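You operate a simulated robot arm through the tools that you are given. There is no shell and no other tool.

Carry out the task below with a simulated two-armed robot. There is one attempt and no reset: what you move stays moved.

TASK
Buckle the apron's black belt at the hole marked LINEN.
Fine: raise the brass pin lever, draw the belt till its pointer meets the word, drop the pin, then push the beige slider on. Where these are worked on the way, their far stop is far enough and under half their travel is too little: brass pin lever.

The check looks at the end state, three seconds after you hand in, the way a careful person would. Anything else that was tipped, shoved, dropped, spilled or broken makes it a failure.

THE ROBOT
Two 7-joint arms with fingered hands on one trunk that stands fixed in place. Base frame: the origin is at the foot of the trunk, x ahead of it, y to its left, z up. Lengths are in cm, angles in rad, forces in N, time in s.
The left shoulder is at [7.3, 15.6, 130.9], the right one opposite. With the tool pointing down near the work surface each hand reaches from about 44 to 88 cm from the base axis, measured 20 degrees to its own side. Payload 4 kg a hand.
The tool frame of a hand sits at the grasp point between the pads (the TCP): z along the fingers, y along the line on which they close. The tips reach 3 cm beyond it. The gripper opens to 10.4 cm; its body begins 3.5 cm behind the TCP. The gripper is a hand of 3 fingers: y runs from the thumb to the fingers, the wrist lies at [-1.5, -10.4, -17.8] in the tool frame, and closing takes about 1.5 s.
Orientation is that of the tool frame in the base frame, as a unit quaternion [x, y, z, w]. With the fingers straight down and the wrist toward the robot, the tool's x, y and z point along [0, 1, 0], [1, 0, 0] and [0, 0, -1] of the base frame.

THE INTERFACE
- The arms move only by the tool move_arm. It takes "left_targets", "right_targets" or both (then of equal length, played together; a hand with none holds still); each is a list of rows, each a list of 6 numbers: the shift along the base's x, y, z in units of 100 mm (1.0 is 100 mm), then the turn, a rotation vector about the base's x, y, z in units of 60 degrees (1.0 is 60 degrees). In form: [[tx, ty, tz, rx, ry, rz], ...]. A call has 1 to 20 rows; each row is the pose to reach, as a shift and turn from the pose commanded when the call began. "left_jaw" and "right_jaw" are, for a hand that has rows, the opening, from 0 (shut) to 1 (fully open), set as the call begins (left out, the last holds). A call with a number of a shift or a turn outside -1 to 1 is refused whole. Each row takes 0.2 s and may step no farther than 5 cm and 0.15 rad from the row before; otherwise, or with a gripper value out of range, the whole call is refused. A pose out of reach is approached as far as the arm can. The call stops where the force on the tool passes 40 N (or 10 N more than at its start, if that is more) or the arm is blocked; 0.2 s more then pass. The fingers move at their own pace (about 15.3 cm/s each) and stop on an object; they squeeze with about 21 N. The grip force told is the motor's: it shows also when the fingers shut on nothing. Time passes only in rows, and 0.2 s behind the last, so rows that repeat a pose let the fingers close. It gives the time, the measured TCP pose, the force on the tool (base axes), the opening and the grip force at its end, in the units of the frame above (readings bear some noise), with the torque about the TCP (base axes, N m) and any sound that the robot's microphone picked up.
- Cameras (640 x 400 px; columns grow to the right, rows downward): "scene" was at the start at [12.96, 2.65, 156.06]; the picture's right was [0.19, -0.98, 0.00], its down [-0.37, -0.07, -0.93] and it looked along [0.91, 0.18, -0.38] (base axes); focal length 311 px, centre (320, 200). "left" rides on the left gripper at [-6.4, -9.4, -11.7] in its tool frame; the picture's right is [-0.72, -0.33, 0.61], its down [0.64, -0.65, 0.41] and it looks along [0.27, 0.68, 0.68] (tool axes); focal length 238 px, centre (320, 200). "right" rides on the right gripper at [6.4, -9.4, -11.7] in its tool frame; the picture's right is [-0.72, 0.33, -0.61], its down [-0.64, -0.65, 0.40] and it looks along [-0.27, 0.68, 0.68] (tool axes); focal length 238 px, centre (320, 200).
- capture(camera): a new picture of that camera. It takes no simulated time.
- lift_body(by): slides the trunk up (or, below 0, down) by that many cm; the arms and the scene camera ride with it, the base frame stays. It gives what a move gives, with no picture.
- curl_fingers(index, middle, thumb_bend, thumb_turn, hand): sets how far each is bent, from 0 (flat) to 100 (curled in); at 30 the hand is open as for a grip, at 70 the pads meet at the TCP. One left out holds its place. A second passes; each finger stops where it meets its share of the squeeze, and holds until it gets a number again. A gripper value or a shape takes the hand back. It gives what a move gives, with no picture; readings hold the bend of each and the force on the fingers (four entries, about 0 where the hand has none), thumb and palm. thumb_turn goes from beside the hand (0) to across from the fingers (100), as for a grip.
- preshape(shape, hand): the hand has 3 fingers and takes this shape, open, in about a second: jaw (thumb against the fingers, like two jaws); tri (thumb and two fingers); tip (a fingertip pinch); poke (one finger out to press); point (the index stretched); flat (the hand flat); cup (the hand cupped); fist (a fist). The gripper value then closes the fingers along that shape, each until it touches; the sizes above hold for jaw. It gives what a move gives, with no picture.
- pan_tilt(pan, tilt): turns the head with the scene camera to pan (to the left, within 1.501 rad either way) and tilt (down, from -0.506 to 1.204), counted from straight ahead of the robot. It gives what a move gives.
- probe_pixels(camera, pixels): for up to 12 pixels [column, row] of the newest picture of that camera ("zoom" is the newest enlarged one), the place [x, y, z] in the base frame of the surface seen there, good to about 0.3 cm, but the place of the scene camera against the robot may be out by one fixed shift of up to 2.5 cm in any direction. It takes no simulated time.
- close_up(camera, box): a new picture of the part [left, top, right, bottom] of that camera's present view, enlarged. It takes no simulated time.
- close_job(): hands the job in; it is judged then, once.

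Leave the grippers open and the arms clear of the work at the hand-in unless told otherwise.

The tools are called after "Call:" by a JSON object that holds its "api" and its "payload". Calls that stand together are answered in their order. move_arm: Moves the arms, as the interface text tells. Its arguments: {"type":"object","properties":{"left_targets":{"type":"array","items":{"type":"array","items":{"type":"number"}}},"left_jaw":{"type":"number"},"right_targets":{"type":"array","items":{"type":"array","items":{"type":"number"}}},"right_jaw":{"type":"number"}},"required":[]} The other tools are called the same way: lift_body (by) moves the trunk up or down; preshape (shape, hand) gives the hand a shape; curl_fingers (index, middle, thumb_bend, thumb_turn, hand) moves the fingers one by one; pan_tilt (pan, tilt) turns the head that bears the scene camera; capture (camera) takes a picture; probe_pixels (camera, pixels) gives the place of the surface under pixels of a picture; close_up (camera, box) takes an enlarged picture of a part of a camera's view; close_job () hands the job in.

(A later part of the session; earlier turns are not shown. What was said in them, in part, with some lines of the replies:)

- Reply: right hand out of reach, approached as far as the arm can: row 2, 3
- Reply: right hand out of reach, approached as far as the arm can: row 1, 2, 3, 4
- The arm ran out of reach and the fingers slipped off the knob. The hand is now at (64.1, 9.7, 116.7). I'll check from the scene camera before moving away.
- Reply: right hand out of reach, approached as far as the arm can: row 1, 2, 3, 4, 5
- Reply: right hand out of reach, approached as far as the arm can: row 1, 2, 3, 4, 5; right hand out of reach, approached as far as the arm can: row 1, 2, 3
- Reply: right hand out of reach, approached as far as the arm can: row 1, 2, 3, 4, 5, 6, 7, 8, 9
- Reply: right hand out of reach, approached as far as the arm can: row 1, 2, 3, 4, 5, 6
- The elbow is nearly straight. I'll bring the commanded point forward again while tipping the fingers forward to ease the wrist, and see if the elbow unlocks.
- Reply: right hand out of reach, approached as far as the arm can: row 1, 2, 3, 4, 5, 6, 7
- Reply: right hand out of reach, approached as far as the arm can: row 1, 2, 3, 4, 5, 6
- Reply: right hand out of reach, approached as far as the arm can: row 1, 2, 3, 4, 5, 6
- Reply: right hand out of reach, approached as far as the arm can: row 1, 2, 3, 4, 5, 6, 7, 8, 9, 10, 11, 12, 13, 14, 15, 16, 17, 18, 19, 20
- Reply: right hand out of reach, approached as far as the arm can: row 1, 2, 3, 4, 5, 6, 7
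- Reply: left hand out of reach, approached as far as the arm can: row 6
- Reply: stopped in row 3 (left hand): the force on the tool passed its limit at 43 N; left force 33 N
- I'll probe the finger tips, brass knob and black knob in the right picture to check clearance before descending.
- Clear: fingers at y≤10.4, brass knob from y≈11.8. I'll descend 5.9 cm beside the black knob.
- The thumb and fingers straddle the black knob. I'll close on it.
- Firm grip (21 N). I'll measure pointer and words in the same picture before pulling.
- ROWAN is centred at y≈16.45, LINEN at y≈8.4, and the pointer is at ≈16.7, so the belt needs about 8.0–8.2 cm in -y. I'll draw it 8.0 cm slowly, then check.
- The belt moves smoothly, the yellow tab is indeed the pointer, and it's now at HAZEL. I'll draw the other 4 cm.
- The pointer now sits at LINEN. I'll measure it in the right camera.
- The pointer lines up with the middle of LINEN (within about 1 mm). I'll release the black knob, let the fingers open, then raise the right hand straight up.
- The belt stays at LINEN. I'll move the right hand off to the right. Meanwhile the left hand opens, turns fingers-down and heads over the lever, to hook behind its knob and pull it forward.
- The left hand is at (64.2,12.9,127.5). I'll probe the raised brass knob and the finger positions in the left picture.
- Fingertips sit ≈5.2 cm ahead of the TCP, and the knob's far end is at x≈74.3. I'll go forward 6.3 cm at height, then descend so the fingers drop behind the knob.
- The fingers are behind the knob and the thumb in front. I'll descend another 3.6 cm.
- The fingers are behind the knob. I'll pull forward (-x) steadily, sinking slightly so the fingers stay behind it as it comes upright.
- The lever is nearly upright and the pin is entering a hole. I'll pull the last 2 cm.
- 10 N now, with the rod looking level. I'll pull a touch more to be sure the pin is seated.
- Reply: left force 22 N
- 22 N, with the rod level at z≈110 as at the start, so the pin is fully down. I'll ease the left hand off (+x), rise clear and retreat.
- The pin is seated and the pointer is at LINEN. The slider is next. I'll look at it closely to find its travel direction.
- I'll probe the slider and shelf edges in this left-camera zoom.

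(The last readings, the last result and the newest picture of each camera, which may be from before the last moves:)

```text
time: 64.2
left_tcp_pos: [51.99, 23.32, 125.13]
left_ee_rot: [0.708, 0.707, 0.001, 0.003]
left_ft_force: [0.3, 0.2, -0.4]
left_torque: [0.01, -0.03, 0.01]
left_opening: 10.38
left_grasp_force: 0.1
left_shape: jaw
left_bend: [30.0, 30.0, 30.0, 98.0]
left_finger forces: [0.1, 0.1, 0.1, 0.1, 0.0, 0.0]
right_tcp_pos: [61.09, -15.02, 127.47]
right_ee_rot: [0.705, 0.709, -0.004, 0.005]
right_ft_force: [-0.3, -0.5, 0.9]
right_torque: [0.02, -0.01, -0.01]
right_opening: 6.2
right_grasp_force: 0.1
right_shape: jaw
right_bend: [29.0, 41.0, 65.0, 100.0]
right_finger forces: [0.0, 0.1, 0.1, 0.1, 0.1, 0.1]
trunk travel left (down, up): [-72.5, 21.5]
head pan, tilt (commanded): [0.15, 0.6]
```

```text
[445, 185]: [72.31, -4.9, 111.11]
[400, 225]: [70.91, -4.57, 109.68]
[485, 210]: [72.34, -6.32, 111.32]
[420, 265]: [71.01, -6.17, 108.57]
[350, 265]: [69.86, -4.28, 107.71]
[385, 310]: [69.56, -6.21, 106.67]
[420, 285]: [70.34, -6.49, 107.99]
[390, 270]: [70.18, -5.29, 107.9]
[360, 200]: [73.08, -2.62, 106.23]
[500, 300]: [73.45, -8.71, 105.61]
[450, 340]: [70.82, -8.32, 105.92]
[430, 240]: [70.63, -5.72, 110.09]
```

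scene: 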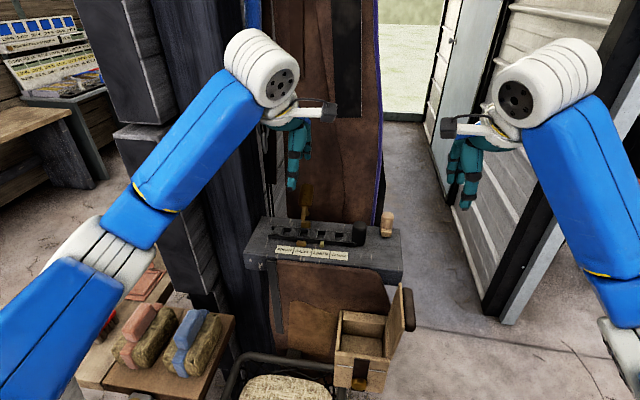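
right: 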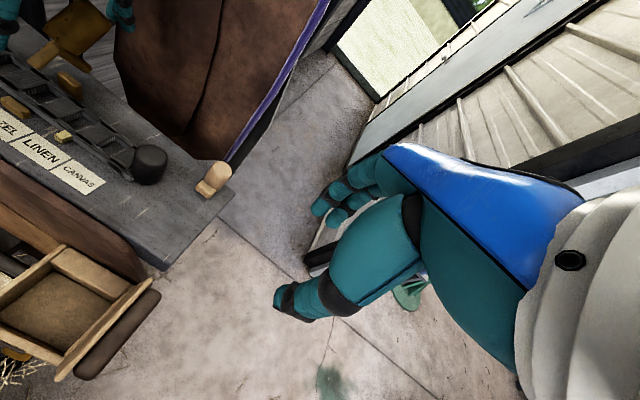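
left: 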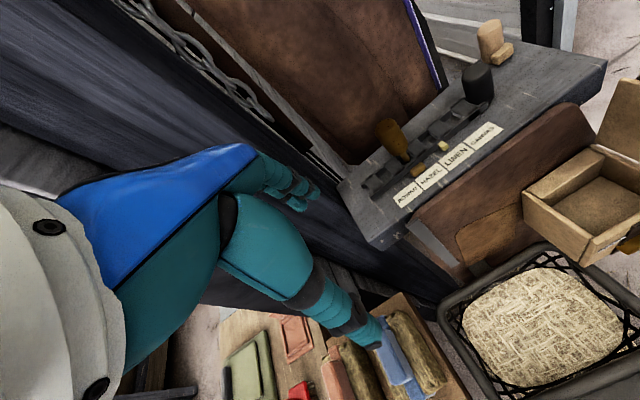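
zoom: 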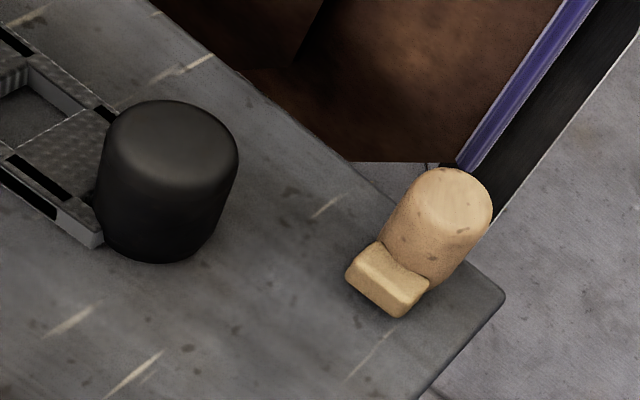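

Slider knob centre is at about (71.9,-5.2), top 111.3, with a small nose block in front (top 108). I'll bring the right hand over it, fingers down, to grip across x and test which way it slides.

Call:
{"api": "move_arm", "payload": {"right_targets": [[0.3, 0.2, 0.0, 0, 0, 0], [0.6, 0.45, 0.0, 0, 0, 0], [0.85, 0.7, -0.1, 0, 0, 0], [1.0, 0.98, -0.3, 0, 0, 0], [1.0, 0.98, -0.6, 0, 0, 0], [1.0, 0.98, -0.6, 0, 0, 0]], "right_jaw": 0.6}}

Call:
{"api": "capture", "payload": {"camera": "right"}}

Call:
{"api": "close_up", "payload": {"camera": "scene", "box": [300, 150, 460, 270]}}

```text
time: 65.5
left_tcp_pos: [52.24, 23.2, 125.1]
left_ee_rot: [0.708, 0.707, 0.0, 0.004]
left_ft_force: [0.3, 0.7, -0.8]
left_torque: [-0.03, 0.0, -0.01]
left_opening: 10.4
left_grasp_force: 0.1
left_shape: jaw
left_bend: [30.0, 30.0, 30.0, 98.0]
left_finger forces: [0.1, 0.0, 0.0, 0.1, 0.1, 0.1]
right_tcp_pos: [71.18, -5.41, 121.44]
right_ee_rot: [0.705, 0.709, -0.004, 0.004]
right_ft_force: [-0.4, -0.6, 0.5]
right_torque: [-0.01, 0.01, 0.01]
right_opening: 6.22
right_grasp_force: 0.1
right_shape: jaw
right_bend: [29.0, 41.0, 65.0, 100.0]
right_finger forces: [0.1, 0.1, 0.0, 0.0, 0.0, 0.1]
trunk travel left (down, up): [-72.5, 21.5]
head pan, tilt (commanded): [0.15, 0.6]
```

```text
taken
```

right: 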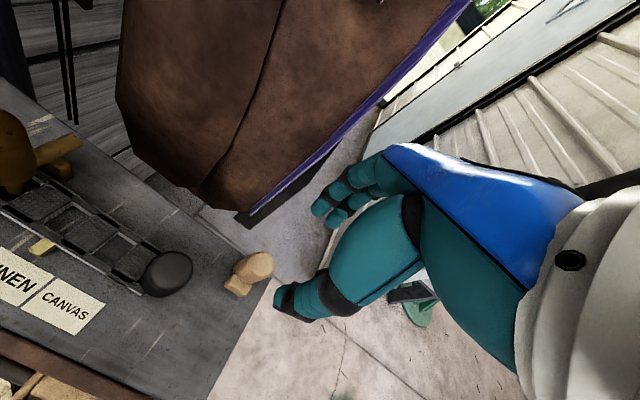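

```text
3.33 times, centred on (380, 210) of scene
```

zoom: 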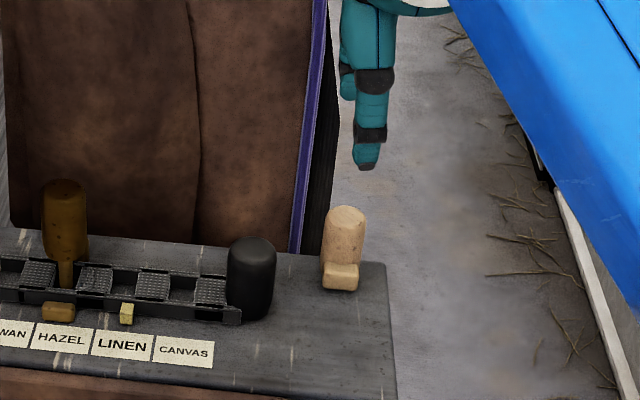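

Nearly centred. I'll shift 0.7 cm forward and descend in two stages to z≈112.

Call:
{"api": "move_arm", "payload": {"right_targets": [[0.07, 0.02, -0.2, 0, 0, 0], [0.07, 0.02, -0.45, 0, 0, 0], [0.07, 0.02, -0.7, 0, 0, 0], [0.07, 0.02, -0.85, 0, 0, 0], [0.07, 0.02, -0.95, 0, 0, 0], [0.07, 0.02, -0.95, 0, 0, 0]]}}

Call:
{"api": "capture", "payload": {"camera": "right"}}

Call:
{"api": "close_up", "payload": {"camera": "scene", "box": [300, 150, 460, 270]}}

```text
time: 67.0
left_tcp_pos: [52.17, 23.23, 125.0]
left_ee_rot: [0.707, 0.707, 0.0, 0.003]
left_ft_force: [1.0, 0.9, -0.3]
left_torque: [-0.01, 0.0, 0.02]
left_opening: 10.4
left_grasp_force: 0.1
left_shape: jaw
left_bend: [30.0, 30.0, 30.0, 98.0]
left_finger forces: [0.0, 0.0, 0.0, 0.0, 0.1, 0.0]
right_tcp_pos: [72.03, -5.11, 112.07]
right_ee_rot: [0.706, 0.709, -0.005, 0.004]
right_ft_force: [-0.3, 0.0, 0.2]
right_torque: [-0.02, 0.02, 0.04]
right_opening: 6.18
right_grasp_force: 0.0
right_shape: jaw
right_bend: [29.0, 41.0, 65.0, 100.0]
right_finger forces: [0.0, 0.0, 0.0, 0.0, 0.0, 0.0]
trunk travel left (down, up): [-72.5, 21.5]
head pan, tilt (commanded): [0.15, 0.6]
```

```text
taken
```

right: 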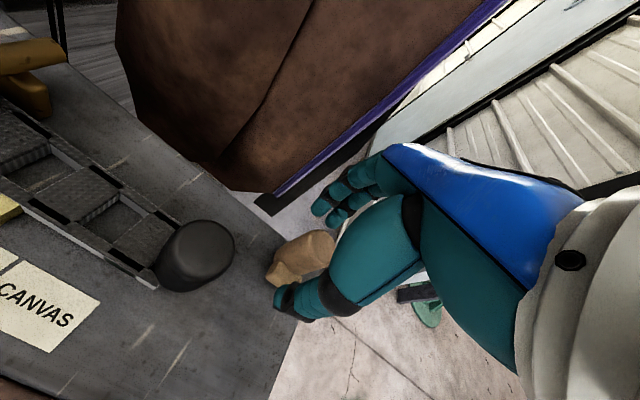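

```text
3.33 times, centred on (380, 210) of scene
```

zoom: 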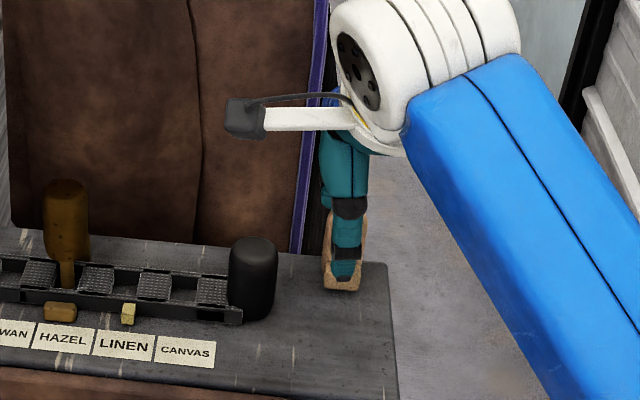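

The hand straddles the slider knob. I'll close gently on it.

Call:
{"api": "move_arm", "payload": {"right_targets": [[0, 0, 0, 0, 0, 0], [0, 0, 0, 0, 0, 0], [0, 0, 0, 0, 0, 0], [0, 0, 0, 0, 0, 0], [0, 0, 0, 0, 0, 0], [0, 0, 0, 0, 0, 0]], "right_jaw": 0.1}}

Call:
{"api": "close_up", "payload": {"camera": "right", "box": [220, 180, 400, 330]}}

```text
time: 68.3
left_tcp_pos: [52.27, 23.32, 125.05]
left_ee_rot: [0.708, 0.706, -0.001, 0.002]
left_ft_force: [-0.1, -0.6, -0.1]
left_torque: [-0.01, -0.01, -0.01]
left_opening: 10.39
left_grasp_force: 0.1
left_shape: jaw
left_bend: [30.0, 30.0, 30.0, 98.0]
left_finger forces: [0.1, 0.0, 0.1, 0.0, 0.0, 0.0]
right_tcp_pos: [72.02, -5.08, 112.03]
right_ee_rot: [0.706, 0.709, -0.005, 0.004]
right_ft_force: [-1.4, 0.7, -2.3]
right_torque: [0.02, 0.05, 0.01]
right_opening: 1.84
right_grasp_force: 20.8
right_shape: jaw
right_bend: [73.0, 59.0, 74.0, 100.0]
right_finger forces: [10.7, 7.1, 0.1, 0.0, 19.5, 0.1]
trunk travel left (down, up): [-72.5, 21.5]
head pan, tilt (commanded): [0.15, 0.6]
```

```text
2.67 times, centred on (310, 255) of right
```

zoom: 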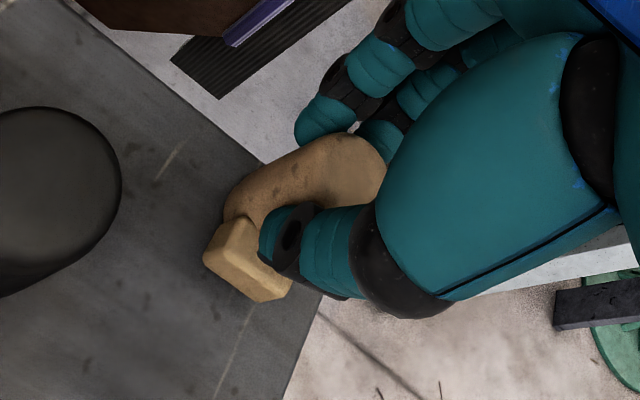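

Gripped (21 N, the slider hasn't moved). First direction test is 0.5 cm toward -x.

Call:
{"api": "move_arm", "payload": {"right_targets": [[-0.02, 0, 0, 0, 0, 0], [-0.05, 0, 0, 0, 0, 0], [-0.05, 0, 0, 0, 0, 0]]}}

Call:
{"api": "close_up", "payload": {"camera": "right", "box": [220, 180, 400, 330]}}

```text
time: 69.2
left_tcp_pos: [52.41, 23.2, 124.96]
left_ee_rot: [0.708, 0.706, -0.001, 0.003]
left_ft_force: [0.2, -0.3, 0.4]
left_torque: [-0.02, 0.06, -0.01]
left_opening: 10.38
left_grasp_force: 0.0
left_shape: jaw
left_bend: [30.0, 30.0, 30.0, 98.0]
left_finger forces: [0.1, 0.0, 0.1, 0.0, 0.0, 0.0]
right_tcp_pos: [71.82, -5.05, 111.95]
right_ee_rot: [0.705, 0.709, -0.004, 0.005]
right_ft_force: [8.7, 0.8, 0.9]
right_torque: [0.04, -0.32, 0.04]
right_opening: 1.84
right_grasp_force: 21.2
right_shape: jaw
right_bend: [73.0, 58.0, 74.0, 100.0]
right_finger forces: [15.4, 10.7, 0.0, 0.0, 16.7, 0.0]
trunk travel left (down, up): [-72.5, 21.5]
head pan, tilt (commanded): [0.15, 0.6]
```

```text
2.67 times, centred on (310, 255) of right
```

zoom: 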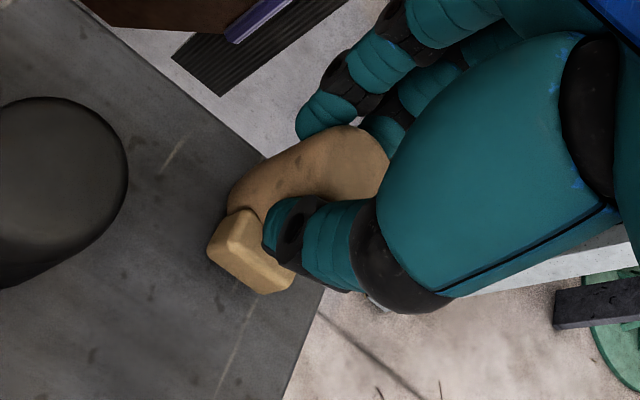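

That resists: 8.7 N and the slider stays put relative to the shelf. I'll undo it and test +y by 0.6 cm.

Call:
{"api": "move_arm", "payload": {"right_targets": [[0.05, 0, 0, 0, 0, 0], [0.05, 0.03, 0, 0, 0, 0], [0.05, 0.06, 0, 0, 0, 0], [0.05, 0.06, 0, 0, 0, 0]]}}

Call:
{"api": "close_up", "payload": {"camera": "right", "box": [220, 180, 400, 330]}}

```text
time: 70.2
left_tcp_pos: [52.05, 23.24, 125.03]
left_ee_rot: [0.707, 0.707, 0.0, 0.004]
left_ft_force: [0.0, -0.3, -0.5]
left_torque: [0.04, -0.01, 0.01]
left_opening: 10.39
left_grasp_force: 0.0
left_shape: jaw
left_bend: [30.0, 30.0, 30.0, 98.0]
left_finger forces: [0.0, 0.1, 0.0, 0.1, 0.0, 0.0]
right_tcp_pos: [71.9, -4.53, 112.05]
right_ee_rot: [0.705, 0.709, -0.005, 0.004]
right_ft_force: [-3.7, -2.5, -0.4]
right_torque: [-0.07, 0.04, -0.04]
right_opening: 1.85
right_grasp_force: 21.5
right_shape: jaw
right_bend: [73.0, 59.0, 74.0, 100.0]
right_finger forces: [10.4, 8.1, 0.1, 0.1, 21.7, 0.0]
trunk travel left (down, up): [-72.5, 21.5]
head pan, tilt (commanded): [0.15, 0.6]
```

```text
2.67 times, centred on (310, 255) of right
```

zoom: 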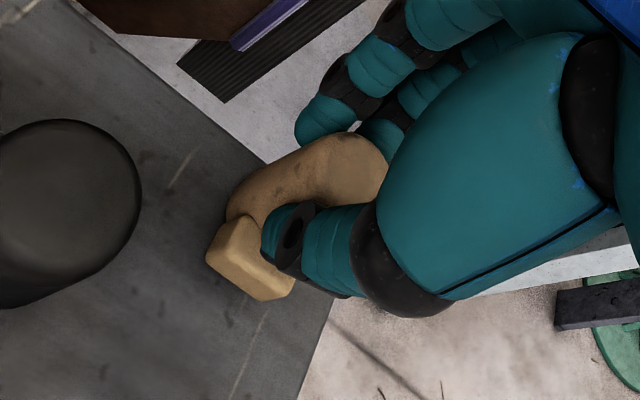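

It slides easily along +y (2.5 N). I'll continue +y in small steps, watching the force and the thumb's distance to the black belt knob.

Call:
{"api": "move_arm", "payload": {"right_targets": [[0, 0.03, 0, 0, 0, 0], [0, 0.06, 0, 0, 0, 0], [0, 0.1, 0, 0, 0, 0], [0, 0.14, 0, 0, 0, 0], [0, 0.14, 0, 0, 0, 0]]}}

Call:
{"api": "close_up", "payload": {"camera": "right", "box": [180, 160, 400, 330]}}

Call:
{"api": "probe_pixels", "payload": {"camera": "zoom", "pixels": [[305, 300], [300, 280], [285, 330], [350, 345], [330, 320], [130, 255], [190, 215], [255, 290]]}}

```text
time: 71.3
left_tcp_pos: [52.05, 23.12, 125.07]
left_ee_rot: [0.707, 0.707, 0.001, 0.004]
left_ft_force: [-0.4, 0.4, 0.1]
left_torque: [-0.01, -0.03, -0.02]
left_opening: 10.4
left_grasp_force: 0.0
left_shape: jaw
left_bend: [30.0, 30.0, 30.0, 98.0]
left_finger forces: [0.1, 0.1, 0.0, 0.0, 0.0, 0.0]
right_tcp_pos: [71.96, -3.25, 111.99]
right_ee_rot: [0.705, 0.709, -0.005, 0.005]
right_ft_force: [-3.7, -3.3, -2.7]
right_torque: [-0.07, 0.06, -0.02]
right_opening: 1.84
right_grasp_force: 20.6
right_shape: jaw
right_bend: [73.0, 59.0, 74.0, 100.0]
right_finger forces: [10.3, 8.1, 0.0, 0.0, 21.8, 0.1]
trunk travel left (down, up): [-72.5, 21.5]
head pan, tilt (commanded): [0.15, 0.6]
```

```text
2.35 times, centred on (290, 245) of right
```

zoom: 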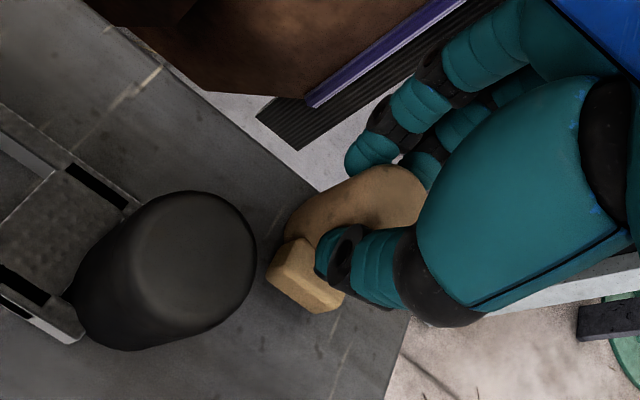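

```text
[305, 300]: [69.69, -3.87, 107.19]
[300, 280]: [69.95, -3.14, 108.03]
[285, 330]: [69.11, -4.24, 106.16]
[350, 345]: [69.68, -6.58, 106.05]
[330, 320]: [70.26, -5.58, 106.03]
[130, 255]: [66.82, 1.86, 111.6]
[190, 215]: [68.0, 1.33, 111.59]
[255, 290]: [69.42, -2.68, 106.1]
```

Still low force. I'll probe the thumb to know its x extent before passing the black knob.

Call:
{"api": "probe_pixels", "payload": {"camera": "zoom", "pixels": [[325, 250], [340, 265], [360, 285], [375, 298], [400, 290], [420, 310], [440, 322], [245, 250], [250, 280], [220, 320]]}}

```text
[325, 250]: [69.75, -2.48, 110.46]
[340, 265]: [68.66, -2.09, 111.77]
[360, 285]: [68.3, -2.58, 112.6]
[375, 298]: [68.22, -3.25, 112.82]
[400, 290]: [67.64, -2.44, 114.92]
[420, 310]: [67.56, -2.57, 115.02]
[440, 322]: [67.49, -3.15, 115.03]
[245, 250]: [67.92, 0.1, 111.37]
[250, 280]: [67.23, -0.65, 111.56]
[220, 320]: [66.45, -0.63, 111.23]
```

The thumb clears the black knob only narrowly, so I'll push 1.5 cm more (thumb edge to y≈-0.7) and look for the end stop.

Call:
{"api": "move_arm", "payload": {"right_targets": [[0, 0.03, 0, 0, 0, 0], [0, 0.06, 0, 0, 0, 0], [0, 0.1, 0, 0, 0, 0], [0, 0.14, 0, 0, 0, 0], [0, 0.14, 0, 0, 0, 0]]}}

Call:
{"api": "close_up", "payload": {"camera": "right", "box": [180, 160, 400, 330]}}

Call:
{"api": "close_up", "payload": {"camera": "left", "box": [400, 0, 620, 180]}}

```text
time: 72.5
left_tcp_pos: [52.19, 23.21, 125.02]
left_ee_rot: [0.707, 0.707, 0.0, 0.003]
left_ft_force: [-0.1, -0.1, -1.0]
left_torque: [-0.03, 0.01, -0.02]
left_opening: 10.36
left_grasp_force: 0.1
left_shape: jaw
left_bend: [30.0, 30.0, 30.0, 98.0]
left_finger forces: [0.1, 0.0, 0.0, 0.1, 0.1, 0.0]
right_tcp_pos: [71.9, -1.79, 112.08]
right_ee_rot: [0.705, 0.709, -0.005, 0.004]
right_ft_force: [-2.1, -2.9, -1.2]
right_torque: [-0.08, 0.02, 0.0]
right_opening: 1.83
right_grasp_force: 21.3
right_shape: jaw
right_bend: [73.0, 59.0, 74.0, 100.0]
right_finger forces: [10.9, 8.5, 0.1, 0.1, 21.4, 0.0]
trunk travel left (down, up): [-72.5, 21.5]
head pan, tilt (commanded): [0.15, 0.6]
```

```text
2.35 times, centred on (290, 245) of right
```

zoom: 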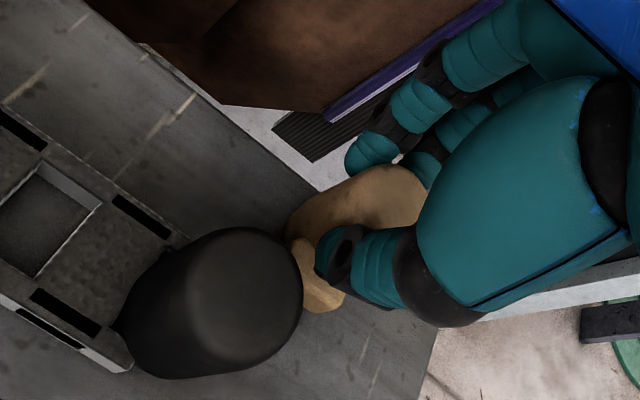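

```text
2.22 times, centred on (510, 90) of left
```

zoom: 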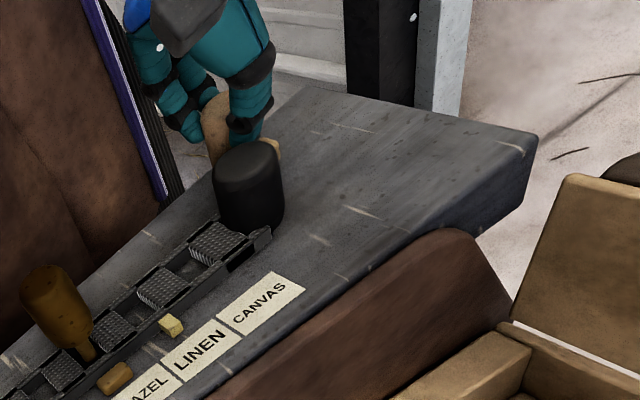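

No stop yet after 3.3 cm. I'll probe the apron hem and the strip behind the fingers for clearance.

Call:
{"api": "close_up", "payload": {"camera": "right", "box": [180, 160, 400, 330]}}

Call:
{"api": "probe_pixels", "payload": {"camera": "zoom", "pixels": [[250, 90], [330, 100], [310, 140], [400, 40], [370, 140], [410, 90], [435, 60], [460, 40], [430, 160], [150, 30], [240, 250], [300, 290]]}}

```text
2.35 times, centred on (290, 245) of right
```

zoom: 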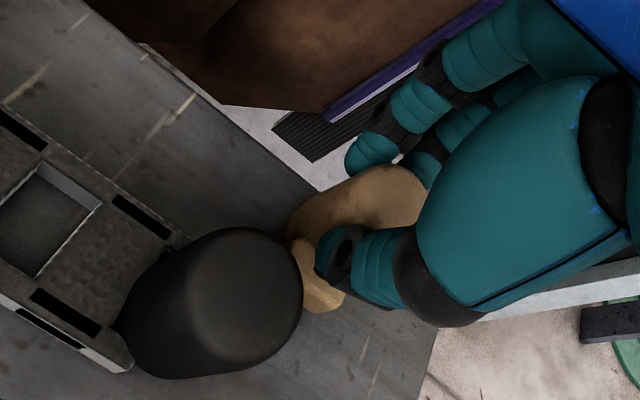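

```text
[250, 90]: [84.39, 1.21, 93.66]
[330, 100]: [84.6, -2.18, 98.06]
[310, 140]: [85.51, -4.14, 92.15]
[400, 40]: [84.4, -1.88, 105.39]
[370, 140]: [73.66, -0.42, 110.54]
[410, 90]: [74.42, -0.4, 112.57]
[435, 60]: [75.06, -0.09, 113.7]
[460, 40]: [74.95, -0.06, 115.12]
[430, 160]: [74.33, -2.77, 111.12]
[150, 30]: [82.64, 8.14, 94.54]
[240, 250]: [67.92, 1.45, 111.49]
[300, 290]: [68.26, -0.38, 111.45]
```

The apron is well clear (x≥82.6). To keep the thumb away from the black knob, I'll release, rise, move behind the slider (−y side), close the fingers and push from there.

Call:
{"api": "move_arm", "payload": {"right_targets": [[0, 0, 0, 0, 0, 0], [0, 0, 0, 0, 0, 0], [0, 0, 0, 0, 0, 0], [0, 0, 0.15, 0, 0, 0], [0, 0, 0.4, 0, 0, 0], [0, -0.1, 0.55, 0, 0, 0], [0, -0.3, 0.55, 0, 0, 0], [0, -0.46, 0.55, 0, 0, 0]], "right_jaw": 0.4}}

Call:
{"api": "capture", "payload": {"camera": "right"}}

Call:
{"api": "close_up", "payload": {"camera": "scene", "box": [260, 140, 460, 280]}}

```text
time: 74.3
left_tcp_pos: [52.16, 23.21, 125.14]
left_ee_rot: [0.708, 0.706, 0.0, 0.003]
left_ft_force: [-0.5, -0.1, -0.2]
left_torque: [-0.03, 0.01, 0.01]
left_opening: 10.36
left_grasp_force: 0.0
left_shape: jaw
left_bend: [30.0, 30.0, 30.0, 98.0]
left_finger forces: [0.1, 0.0, 0.0, 0.0, 0.0, 0.1]
right_tcp_pos: [71.97, -6.49, 117.42]
right_ee_rot: [0.705, 0.709, -0.003, 0.004]
right_ft_force: [0.2, -0.8, 0.0]
right_torque: [0.0, 0.02, 0.0]
right_opening: 4.08
right_grasp_force: 0.1
right_shape: jaw
right_bend: [74.0, 49.0, 73.0, 100.0]
right_finger forces: [0.1, 0.0, 0.1, 0.0, 0.0, 0.0]
trunk travel left (down, up): [-72.5, 21.5]
head pan, tilt (commanded): [0.15, 0.6]
```

```text
taken
```

right: 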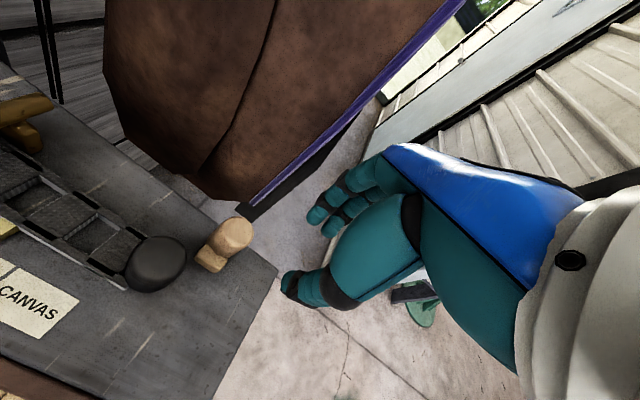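

```text
2.86 times, centred on (360, 210) of scene
```

zoom: 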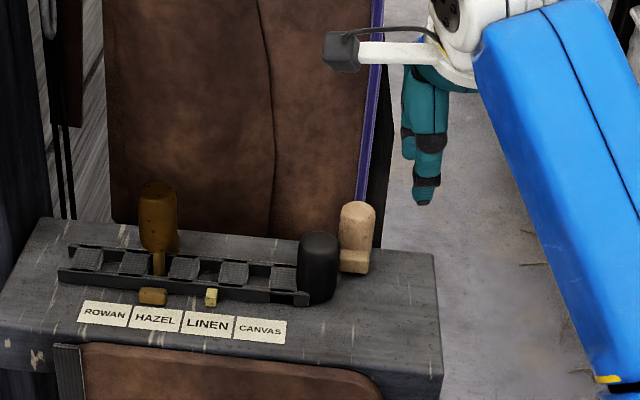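

The slider stays where left (knob y≈-1.9). I'll close the fingers here, descend beside its −y face, then push +y.

Call:
{"api": "move_arm", "payload": {"right_targets": [[0, 0, 0, 0, 0, 0], [0, 0, 0, 0, 0, 0], [0, 0, 0, 0, 0, 0], [0, 0, -0.2, 0, 0, 0], [0, 0, -0.4, 0, 0, 0], [0, 0, -0.57, 0, 0, 0], [0, 0, -0.57, 0, 0, 0]], "right_jaw": 0.0}}

Call:
{"api": "capture", "payload": {"camera": "right"}}

Call:
{"api": "close_up", "payload": {"camera": "scene", "box": [260, 140, 460, 280]}}

```text
time: 76.0
left_tcp_pos: [52.19, 23.15, 124.99]
left_ee_rot: [0.708, 0.706, -0.001, 0.003]
left_ft_force: [0.7, 0.5, -0.3]
left_torque: [-0.02, 0.03, -0.03]
left_opening: 10.37
left_grasp_force: 0.0
left_shape: jaw
left_bend: [30.0, 30.0, 30.0, 98.0]
left_finger forces: [0.0, 0.0, 0.0, 0.0, 0.0, 0.1]
right_tcp_pos: [72.02, -6.37, 111.75]
right_ee_rot: [0.704, 0.71, -0.004, 0.004]
right_ft_force: [0.1, 0.4, 0.2]
right_torque: [-0.01, 0.02, 0.03]
right_opening: 0.0
right_grasp_force: 21.3
right_shape: jaw
right_bend: [70.0, 70.0, 45.0, 100.0]
right_finger forces: [0.1, 0.1, 0.0, 0.0, 0.1, 0.0]
trunk travel left (down, up): [-72.5, 21.5]
head pan, tilt (commanded): [0.15, 0.6]
```

```text
taken
```

right: 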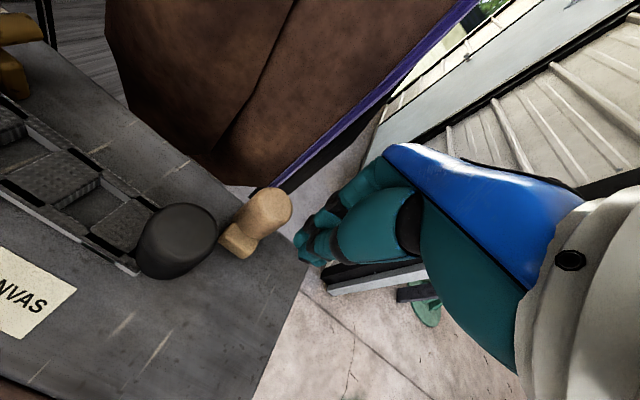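

```text
2.86 times, centred on (360, 210) of scene
```

zoom: 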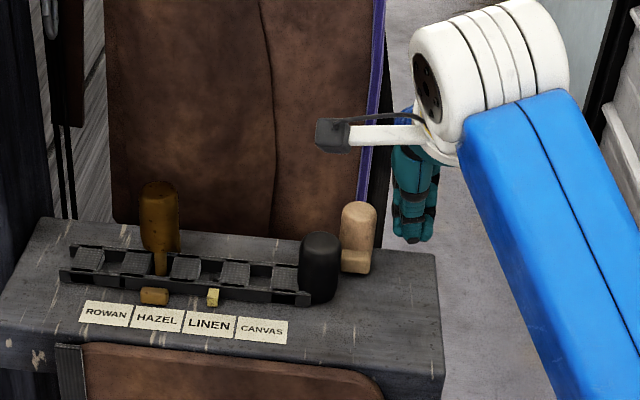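

The closed fingers are just right of the slider knob. I'll push +y slowly, 3.5 cm for now, and read the force.

Call:
{"api": "move_arm", "payload": {"right_targets": [[0, 0.05, 0, 0, 0, 0], [0, 0.1, 0, 0, 0, 0], [0, 0.14, 0, 0, 0, 0], [0, 0.18, 0, 0, 0, 0], [0, 0.22, 0, 0, 0, 0], [0, 0.26, 0, 0, 0, 0], [0, 0.3, 0, 0, 0, 0], [0, 0.35, 0, 0, 0, 0], [0, 0.35, 0, 0, 0, 0]]}}

Call:
{"api": "close_up", "payload": {"camera": "right", "box": [120, 140, 380, 320]}}

Call:
{"api": "close_up", "payload": {"camera": "scene", "box": [260, 140, 460, 280]}}

```text
time: 78.0
left_tcp_pos: [52.16, 23.2, 125.07]
left_ee_rot: [0.708, 0.707, 0.0, 0.003]
left_ft_force: [0.3, -0.4, 0.8]
left_torque: [0.02, -0.02, -0.01]
left_opening: 10.39
left_grasp_force: 0.0
left_shape: jaw
left_bend: [30.0, 30.0, 30.0, 98.0]
left_finger forces: [0.0, 0.0, 0.1, 0.1, 0.1, 0.0]
right_tcp_pos: [72.04, -2.82, 111.75]
right_ee_rot: [0.706, 0.708, -0.004, 0.004]
right_ft_force: [0.7, -2.4, 0.4]
right_torque: [0.0, -0.03, -0.03]
right_opening: 0.03
right_grasp_force: 21.6
right_shape: jaw
right_bend: [70.0, 70.0, 45.0, 100.0]
right_finger forces: [2.9, 0.0, 0.0, 0.1, 0.0, 0.1]
trunk travel left (down, up): [-72.5, 21.5]
head pan, tilt (commanded): [0.15, 0.6]
```

```text
2.22 times, centred on (250, 230) of right
```

zoom: 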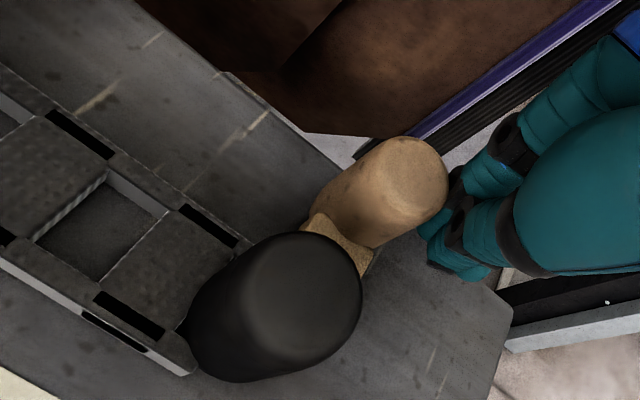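

```text
2.86 times, centred on (360, 210) of scene
```

zoom: 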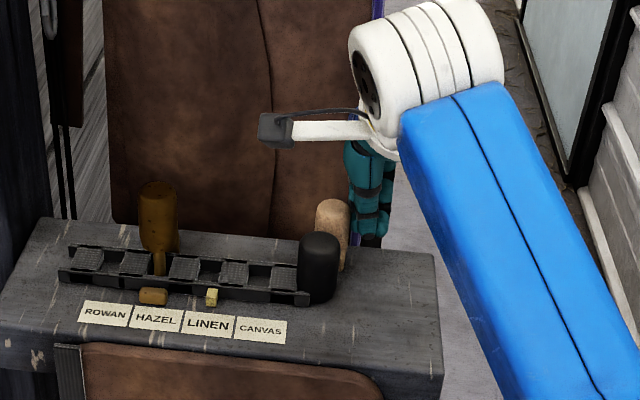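

2.4 N, still sliding. I'll check the thumb's x extent against the black knob before passing it.

Call:
{"api": "close_up", "payload": {"camera": "right", "box": [220, 160, 380, 290]}}

Call:
{"api": "probe_pixels", "payload": {"camera": "zoom", "pixels": [[330, 265], [345, 285], [370, 310], [395, 310], [420, 330], [360, 240], [200, 270], [205, 330], [220, 180], [270, 160], [240, 270], [300, 210]]}}

```text
3.08 times, centred on (300, 225) of right
```

zoom: 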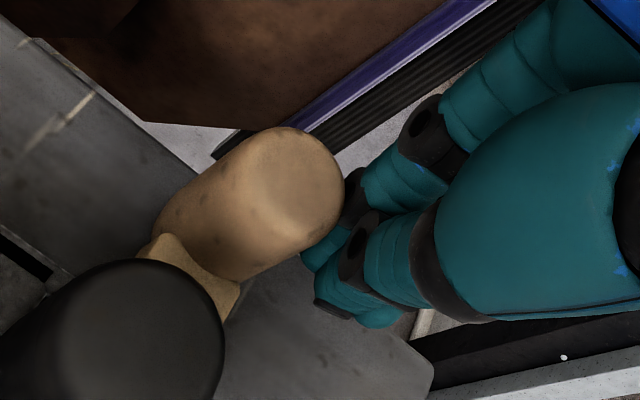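

```text
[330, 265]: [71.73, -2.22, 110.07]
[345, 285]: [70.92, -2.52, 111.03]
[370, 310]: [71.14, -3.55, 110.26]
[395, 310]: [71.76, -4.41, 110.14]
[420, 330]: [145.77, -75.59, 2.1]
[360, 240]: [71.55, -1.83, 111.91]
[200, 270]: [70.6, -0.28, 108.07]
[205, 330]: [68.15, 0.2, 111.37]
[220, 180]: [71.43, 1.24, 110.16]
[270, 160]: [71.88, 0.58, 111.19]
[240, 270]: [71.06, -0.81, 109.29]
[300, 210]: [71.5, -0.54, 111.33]
```

The thumb is at x≥70.9, the black knob ends at 68.5: clear. Slider is at y≈0.1. I'll continue pushing +y 4 cm.

Call:
{"api": "move_arm", "payload": {"right_targets": [[0, 0.05, 0, 0, 0, 0], [0, 0.1, 0, 0, 0, 0], [0, 0.15, 0, 0, 0, 0], [0, 0.2, 0, 0, 0, 0], [0, 0.25, 0, 0, 0, 0], [0, 0.3, 0, 0, 0, 0], [0, 0.35, 0, 0, 0, 0], [0, 0.4, 0, 0, 0, 0]]}}

Call:
{"api": "close_up", "payload": {"camera": "right", "box": [120, 100, 380, 320]}}

Call:
{"api": "close_up", "payload": {"camera": "left", "box": [360, 40, 580, 220]}}

```text
time: 79.5
left_tcp_pos: [51.91, 22.84, 125.16]
left_ee_rot: [0.708, 0.707, 0.002, 0.001]
left_ft_force: [0.7, 0.3, 0.6]
left_torque: [0.0, 0.0, -0.02]
left_opening: 10.42
left_grasp_force: 0.1
left_shape: jaw
left_bend: [30.0, 30.0, 30.0, 98.0]
left_finger forces: [0.1, 0.0, 0.0, 0.0, 0.0, 0.0]
right_tcp_pos: [72.06, -1.51, 111.7]
right_ee_rot: [0.714, 0.7, -0.011, 0.012]
right_ft_force: [-2.5, -38.6, 4.4]
right_torque: [-0.68, 0.01, -0.23]
right_opening: 0.0
right_grasp_force: 20.7
right_shape: jaw
right_bend: [70.0, 70.0, 45.0, 100.0]
right_finger forces: [58.4, 0.0, 0.0, 0.0, 1.5, 0.0]
trunk travel left (down, up): [-72.5, 21.5]
head pan, tilt (commanded): [0.15, 0.6]
stopped in row 7 (right hand): the force on the tool passed its limit at 42 N (the readings are from after the stop); the commanded pose is now the measured one
```

```text
1.82 times, centred on (250, 210) of right
```

zoom: 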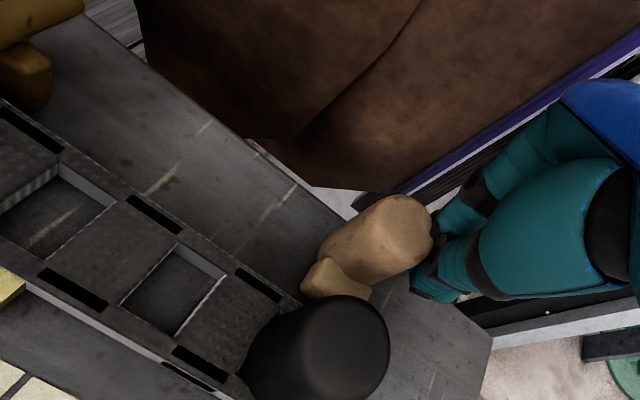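

```text
2.22 times, centred on (470, 130) of left
```

zoom: 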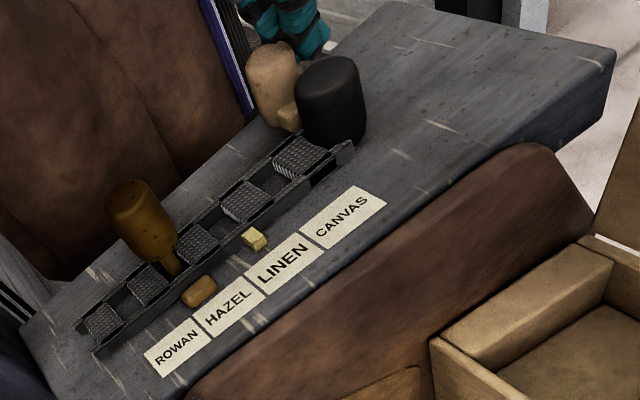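

42 N: a firm stop, with the slider's knob beside the black knob. I'll back off slightly and inspect, to make sure it's the slider's own end stop and the belt hasn't shifted.

Call:
{"api": "move_arm", "payload": {"right_targets": [[0, -0.1, 0, 0, 0, 0], [0, -0.25, 0.0, 0, 0, 0], [0, -0.35, 0.2, 0, 0, 0], [0, -0.4, 0.6, 0, 0, 0], [0, -0.5, 1.0, 0, 0, 0]]}}

Call:
{"api": "capture", "payload": {"camera": "right"}}

Call:
{"api": "close_up", "payload": {"camera": "scene", "box": [260, 190, 420, 280]}}

Call:
{"api": "close_up", "payload": {"camera": "left", "box": [400, 20, 540, 140]}}

```text
time: 80.7
left_tcp_pos: [51.94, 23.17, 125.09]
left_ee_rot: [0.708, 0.707, 0.0, 0.004]
left_ft_force: [-0.6, -0.8, -1.1]
left_torque: [0.03, -0.04, 0.01]
left_opening: 10.4
left_grasp_force: 0.1
left_shape: jaw
left_bend: [30.0, 30.0, 30.0, 98.0]
left_finger forces: [0.1, 0.1, 0.1, 0.0, 0.0, 0.0]
right_tcp_pos: [72.0, -5.35, 121.96]
right_ee_rot: [0.709, 0.705, -0.007, 0.009]
right_ft_force: [-0.6, -0.6, 0.0]
right_torque: [0.0, -0.01, 0.0]
right_opening: 0.0
right_grasp_force: 20.7
right_shape: jaw
right_bend: [70.0, 70.0, 46.0, 100.0]
right_finger forces: [0.0, 0.0, 0.0, 0.0, 0.0, 0.0]
trunk travel left (down, up): [-72.5, 21.5]
head pan, tilt (commanded): [0.15, 0.6]
```

```text
taken
```

right: 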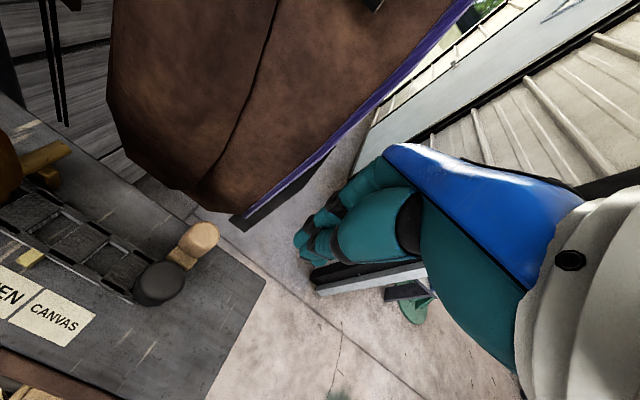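

```text
4.00 times, centred on (340, 235) of scene
```

zoom: 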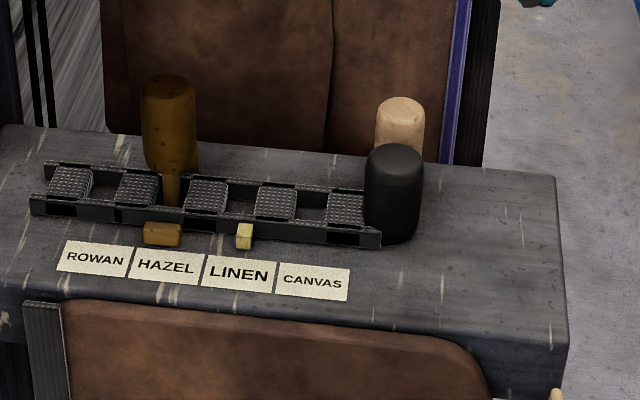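

```text
3.33 times, centred on (470, 80) of left
```

zoom: 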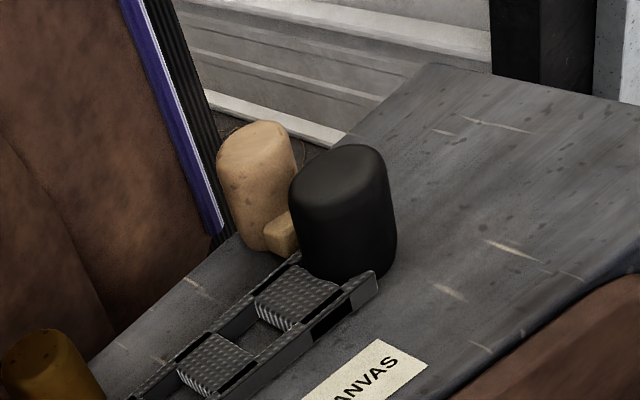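

I'll take the same close-up of the pointer as before, for comparison, and probe the slider's position.

Call:
{"api": "probe_pixels", "payload": {"camera": "zoom", "pixels": [[260, 140], [225, 160], [290, 165], [245, 220], [280, 225], [270, 245], [295, 235], [335, 160], [300, 200], [385, 180], [340, 260], [370, 290]]}}

Call:
{"api": "close_up", "payload": {"camera": "scene", "box": [275, 230, 365, 275]}}

Call:
{"api": "close_up", "payload": {"camera": "right", "box": [100, 190, 260, 310]}}

```text
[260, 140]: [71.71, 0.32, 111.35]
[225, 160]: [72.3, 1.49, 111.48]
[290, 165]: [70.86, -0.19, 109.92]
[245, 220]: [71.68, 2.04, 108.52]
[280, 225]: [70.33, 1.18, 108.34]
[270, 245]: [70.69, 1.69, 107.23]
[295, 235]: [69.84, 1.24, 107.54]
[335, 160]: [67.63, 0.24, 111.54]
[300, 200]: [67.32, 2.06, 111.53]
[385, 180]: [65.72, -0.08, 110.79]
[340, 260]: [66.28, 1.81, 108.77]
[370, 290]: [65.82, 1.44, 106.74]
```

```text
7.11 times, centred on (320, 252) of scene
```

zoom: 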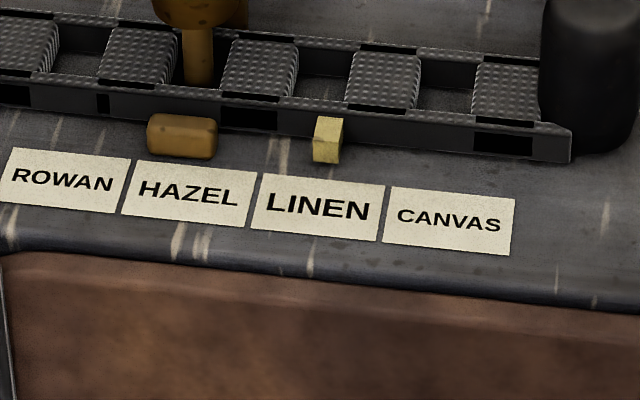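

```text
3.33 times, centred on (180, 250) of right
```

zoom: 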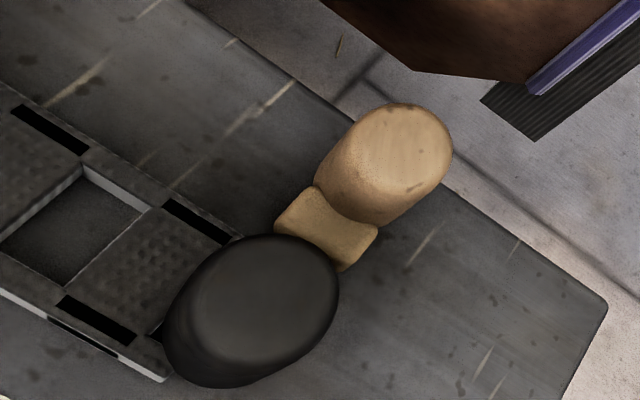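

The slider knob went from y≈-5.2 to ≈0.8, about 6 cm, up to its stop, and the pointer still sits at LINEN. Now I'll check that the lever is fully down.

Call:
{"api": "close_up", "payload": {"camera": "left", "box": [340, 90, 480, 210]}}

Call:
{"api": "probe_pixels", "payload": {"camera": "zoom", "pixels": [[220, 140], [185, 160], [240, 180], [270, 230], [295, 270], [330, 305], [200, 230], [255, 150], [215, 200]]}}

Call:
{"api": "close_up", "payload": {"camera": "scene", "box": [270, 195, 350, 255]}}

```text
3.33 times, centred on (410, 150) of left
```

zoom: 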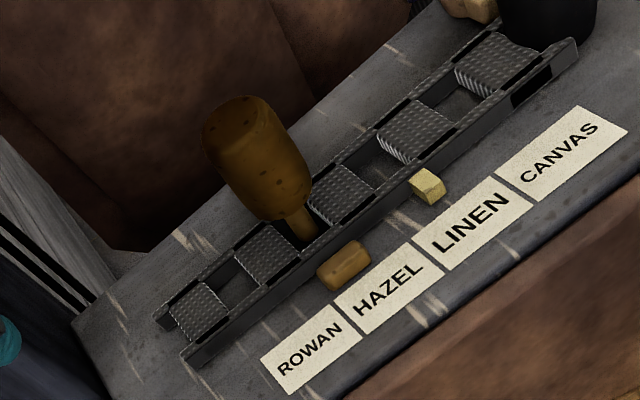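

```text
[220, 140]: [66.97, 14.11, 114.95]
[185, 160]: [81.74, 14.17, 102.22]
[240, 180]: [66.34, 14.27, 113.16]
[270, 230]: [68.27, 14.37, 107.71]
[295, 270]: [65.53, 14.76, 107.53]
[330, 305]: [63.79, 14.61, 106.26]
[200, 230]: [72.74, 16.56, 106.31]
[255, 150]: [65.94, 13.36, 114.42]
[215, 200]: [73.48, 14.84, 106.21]
```

```text
6.67 times, centred on (310, 225) of scene
```

zoom: 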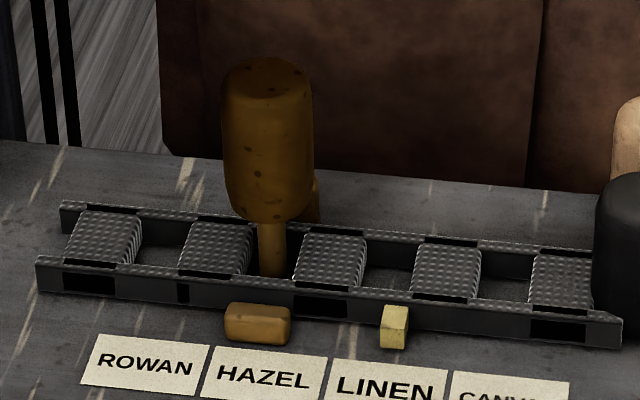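

The lever stands upright again, its front face at x≈65.9 as at the start, with the pin in the hole two pitches along. I'll retract both hands, opening the right one.

Call:
{"api": "move_arm", "payload": {"right_targets": [[0, -0.2, 0.2, 0, 0, 0], [-0.2, -0.4, 0.4, 0, 0, 0], [-0.4, -0.6, 0.6, 0, 0, 0], [-0.6, -0.8, 0.8, 0, 0, 0], [-0.9, -1.0, 1.0, 0, 0, 0], [-1.0, -1.0, 1.0, 0, 0, 0]], "left_targets": [[0, 0.15, 0.1, 0, 0, 0], [0, 0.3, 0.2, 0, 0, 0], [0, 0.45, 0.3, 0, 0, 0], [0, 0.6, 0.4, 0, 0, 0], [0, 0.75, 0.4, 0, 0, 0], [0, 0.85, 0.4, 0, 0, 0]], "right_jaw": 1.0, "left_jaw": 1.0}}

Call:
{"api": "move_arm", "payload": {"right_targets": [[0, 0, 0, 0, 0, 0], [0, 0, 0, 0, 0, 0]]}}

Call:
{"api": "capture", "payload": {"camera": "scene"}}

Call:
{"api": "close_up", "payload": {"camera": "right", "box": [0, 20, 300, 220]}}

Call:
{"api": "close_up", "payload": {"camera": "left", "box": [380, 20, 640, 220]}}

```text
time: 82.1
left_tcp_pos: [51.82, 32.02, 129.24]
left_ee_rot: [0.707, 0.707, 0.001, 0.004]
left_ft_force: [0.5, -0.3, 0.2]
left_torque: [0.01, 0.0, 0.01]
left_opening: 10.37
left_grasp_force: 0.0
left_shape: jaw
left_bend: [30.0, 30.0, 30.0, 98.0]
left_finger forces: [0.0, 0.0, 0.1, 0.0, 0.1, 0.0]
right_tcp_pos: [61.79, -15.21, 131.82]
right_ee_rot: [0.709, 0.705, -0.007, 0.01]
right_ft_force: [-1.2, -0.1, -0.6]
right_torque: [0.01, -0.03, -0.01]
right_opening: 10.37
right_grasp_force: 0.0
right_shape: jaw
right_bend: [30.0, 30.0, 30.0, 97.0]
right_finger forces: [0.0, 0.0, 0.0, 0.0, 0.1, 0.0]
trunk travel left (down, up): [-72.5, 21.5]
head pan, tilt (commanded): [0.15, 0.6]
```

```text
time: 82.7
left_tcp_pos: [51.96, 32.11, 129.12]
left_ee_rot: [0.708, 0.706, 0.001, 0.005]
left_ft_force: [-0.2, -0.3, 0.7]
left_torque: [-0.01, 0.02, -0.03]
left_opening: 10.37
left_grasp_force: 0.1
left_shape: jaw
left_bend: [30.0, 30.0, 30.0, 98.0]
left_finger forces: [0.0, 0.0, 0.0, 0.1, 0.0, 0.1]
right_tcp_pos: [62.06, -15.29, 131.84]
right_ee_rot: [0.709, 0.705, -0.008, 0.01]
right_ft_force: [-0.9, -0.9, 0.2]
right_torque: [0.0, 0.02, -0.03]
right_opening: 10.37
right_grasp_force: 0.0
right_shape: jaw
right_bend: [30.0, 30.0, 30.0, 97.0]
right_finger forces: [0.0, 0.1, 0.0, 0.0, 0.0, 0.0]
trunk travel left (down, up): [-72.5, 21.5]
head pan, tilt (commanded): [0.15, 0.6]
```

```text
taken
```

scene: 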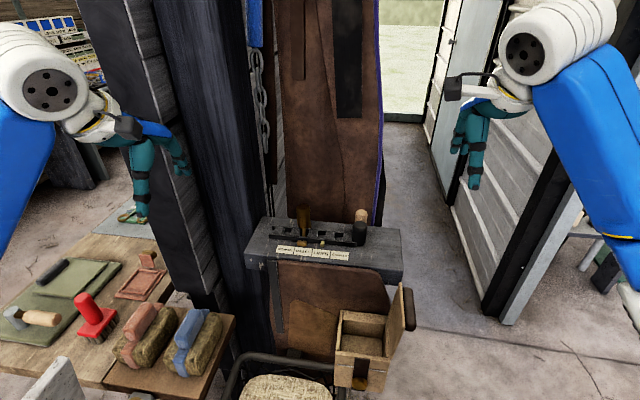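

```text
2.00 times, centred on (150, 120) of right
```

zoom: 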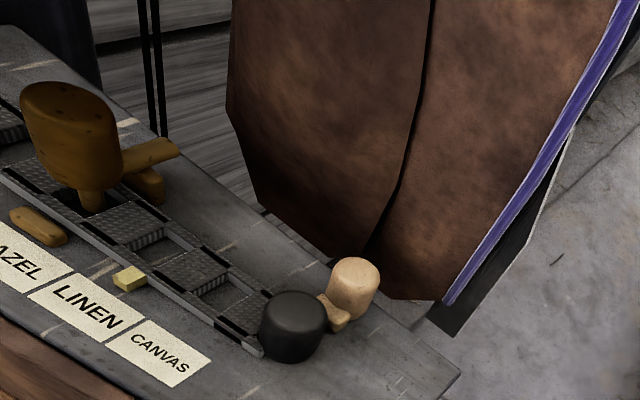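

```text
2.00 times, centred on (510, 120) of left
```

zoom: 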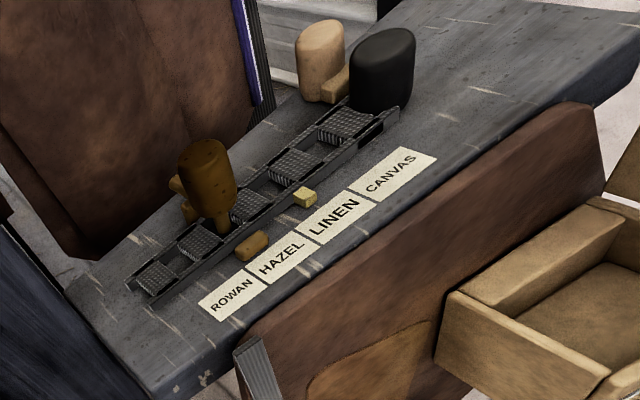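

Before handing in, I want to be sure the slider is at its own stop and not against the belt. I'll probe the gap between its nose block, the rear rail and the black knob.

Call:
{"api": "probe_pixels", "payload": {"camera": "zoom", "pixels": [[335, 85], [330, 95], [345, 75], [320, 30], [300, 50], [340, 40], [352, 92], [345, 100], [310, 105], [360, 60], [385, 35], [375, 105]]}}

Call:
{"api": "close_up", "payload": {"camera": "right", "box": [100, 130, 220, 220]}}

Call:
{"api": "probe_pixels", "payload": {"camera": "zoom", "pixels": [[320, 140], [365, 200], [345, 215], [330, 190], [372, 225], [350, 255], [340, 270], [225, 150], [245, 190], [200, 165], [290, 170], [400, 240]]}}

```text
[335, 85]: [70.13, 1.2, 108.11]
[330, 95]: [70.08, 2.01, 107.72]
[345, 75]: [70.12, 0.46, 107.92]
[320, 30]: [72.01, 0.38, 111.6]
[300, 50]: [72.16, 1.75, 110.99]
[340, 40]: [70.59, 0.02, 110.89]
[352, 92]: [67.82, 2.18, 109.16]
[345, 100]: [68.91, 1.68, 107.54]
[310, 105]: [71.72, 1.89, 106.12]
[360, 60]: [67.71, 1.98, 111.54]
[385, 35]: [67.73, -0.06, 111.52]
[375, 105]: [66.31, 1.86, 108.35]
```

```text
4.44 times, centred on (160, 175) of right
```

zoom: 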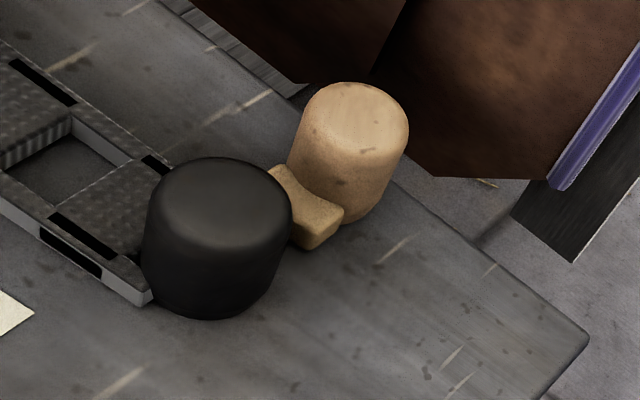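

```text
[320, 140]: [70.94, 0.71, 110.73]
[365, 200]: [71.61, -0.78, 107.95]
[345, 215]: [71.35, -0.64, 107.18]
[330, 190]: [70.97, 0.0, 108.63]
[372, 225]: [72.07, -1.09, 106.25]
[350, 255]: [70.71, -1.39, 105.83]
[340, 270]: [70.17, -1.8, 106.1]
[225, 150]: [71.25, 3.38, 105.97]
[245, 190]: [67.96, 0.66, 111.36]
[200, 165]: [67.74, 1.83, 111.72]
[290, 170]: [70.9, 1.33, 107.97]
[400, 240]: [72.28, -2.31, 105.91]
```

The slider's nose block (x≥69.6) clears the rear rail (68.9) and the black knob (≤68.5), so the 42 N stop was its own end of travel. The rest of the end state also checks out:
- The pointer is at LINEN.
- The pin is down in the hole.
- The slider is fully pushed.
- Both grippers are open and clear of the work.

I'm handing in.

Call:
{"api": "close_job", "payload": {}}

```text
The job is handed in.
```

The apron's belt is buckled at LINEN and the job is handed in. I haven't seen the result of the check.

- **Pin lever:** I raised it to its far stop, and it stayed up on its own while I moved the belt. It's back down, with the pin two holes further along than at the start.
- **Belt:** I drew it about 8 cm. The yellow pointer sits within about 1 mm of the middle of LINEN.
- **Slider:** I pushed it about 6 cm toward the belt until it stopped at 42 N. The belt wasn't blocking it, so I took that as its end stop. Nothing marked which way was "on"; it slid freely toward the belt, and I didn't try the opposite direction.

Early on, the right hand slipped off the lever when the arm ran out of reach. Nothing else was disturbed. Both hands are open and clear of the work.
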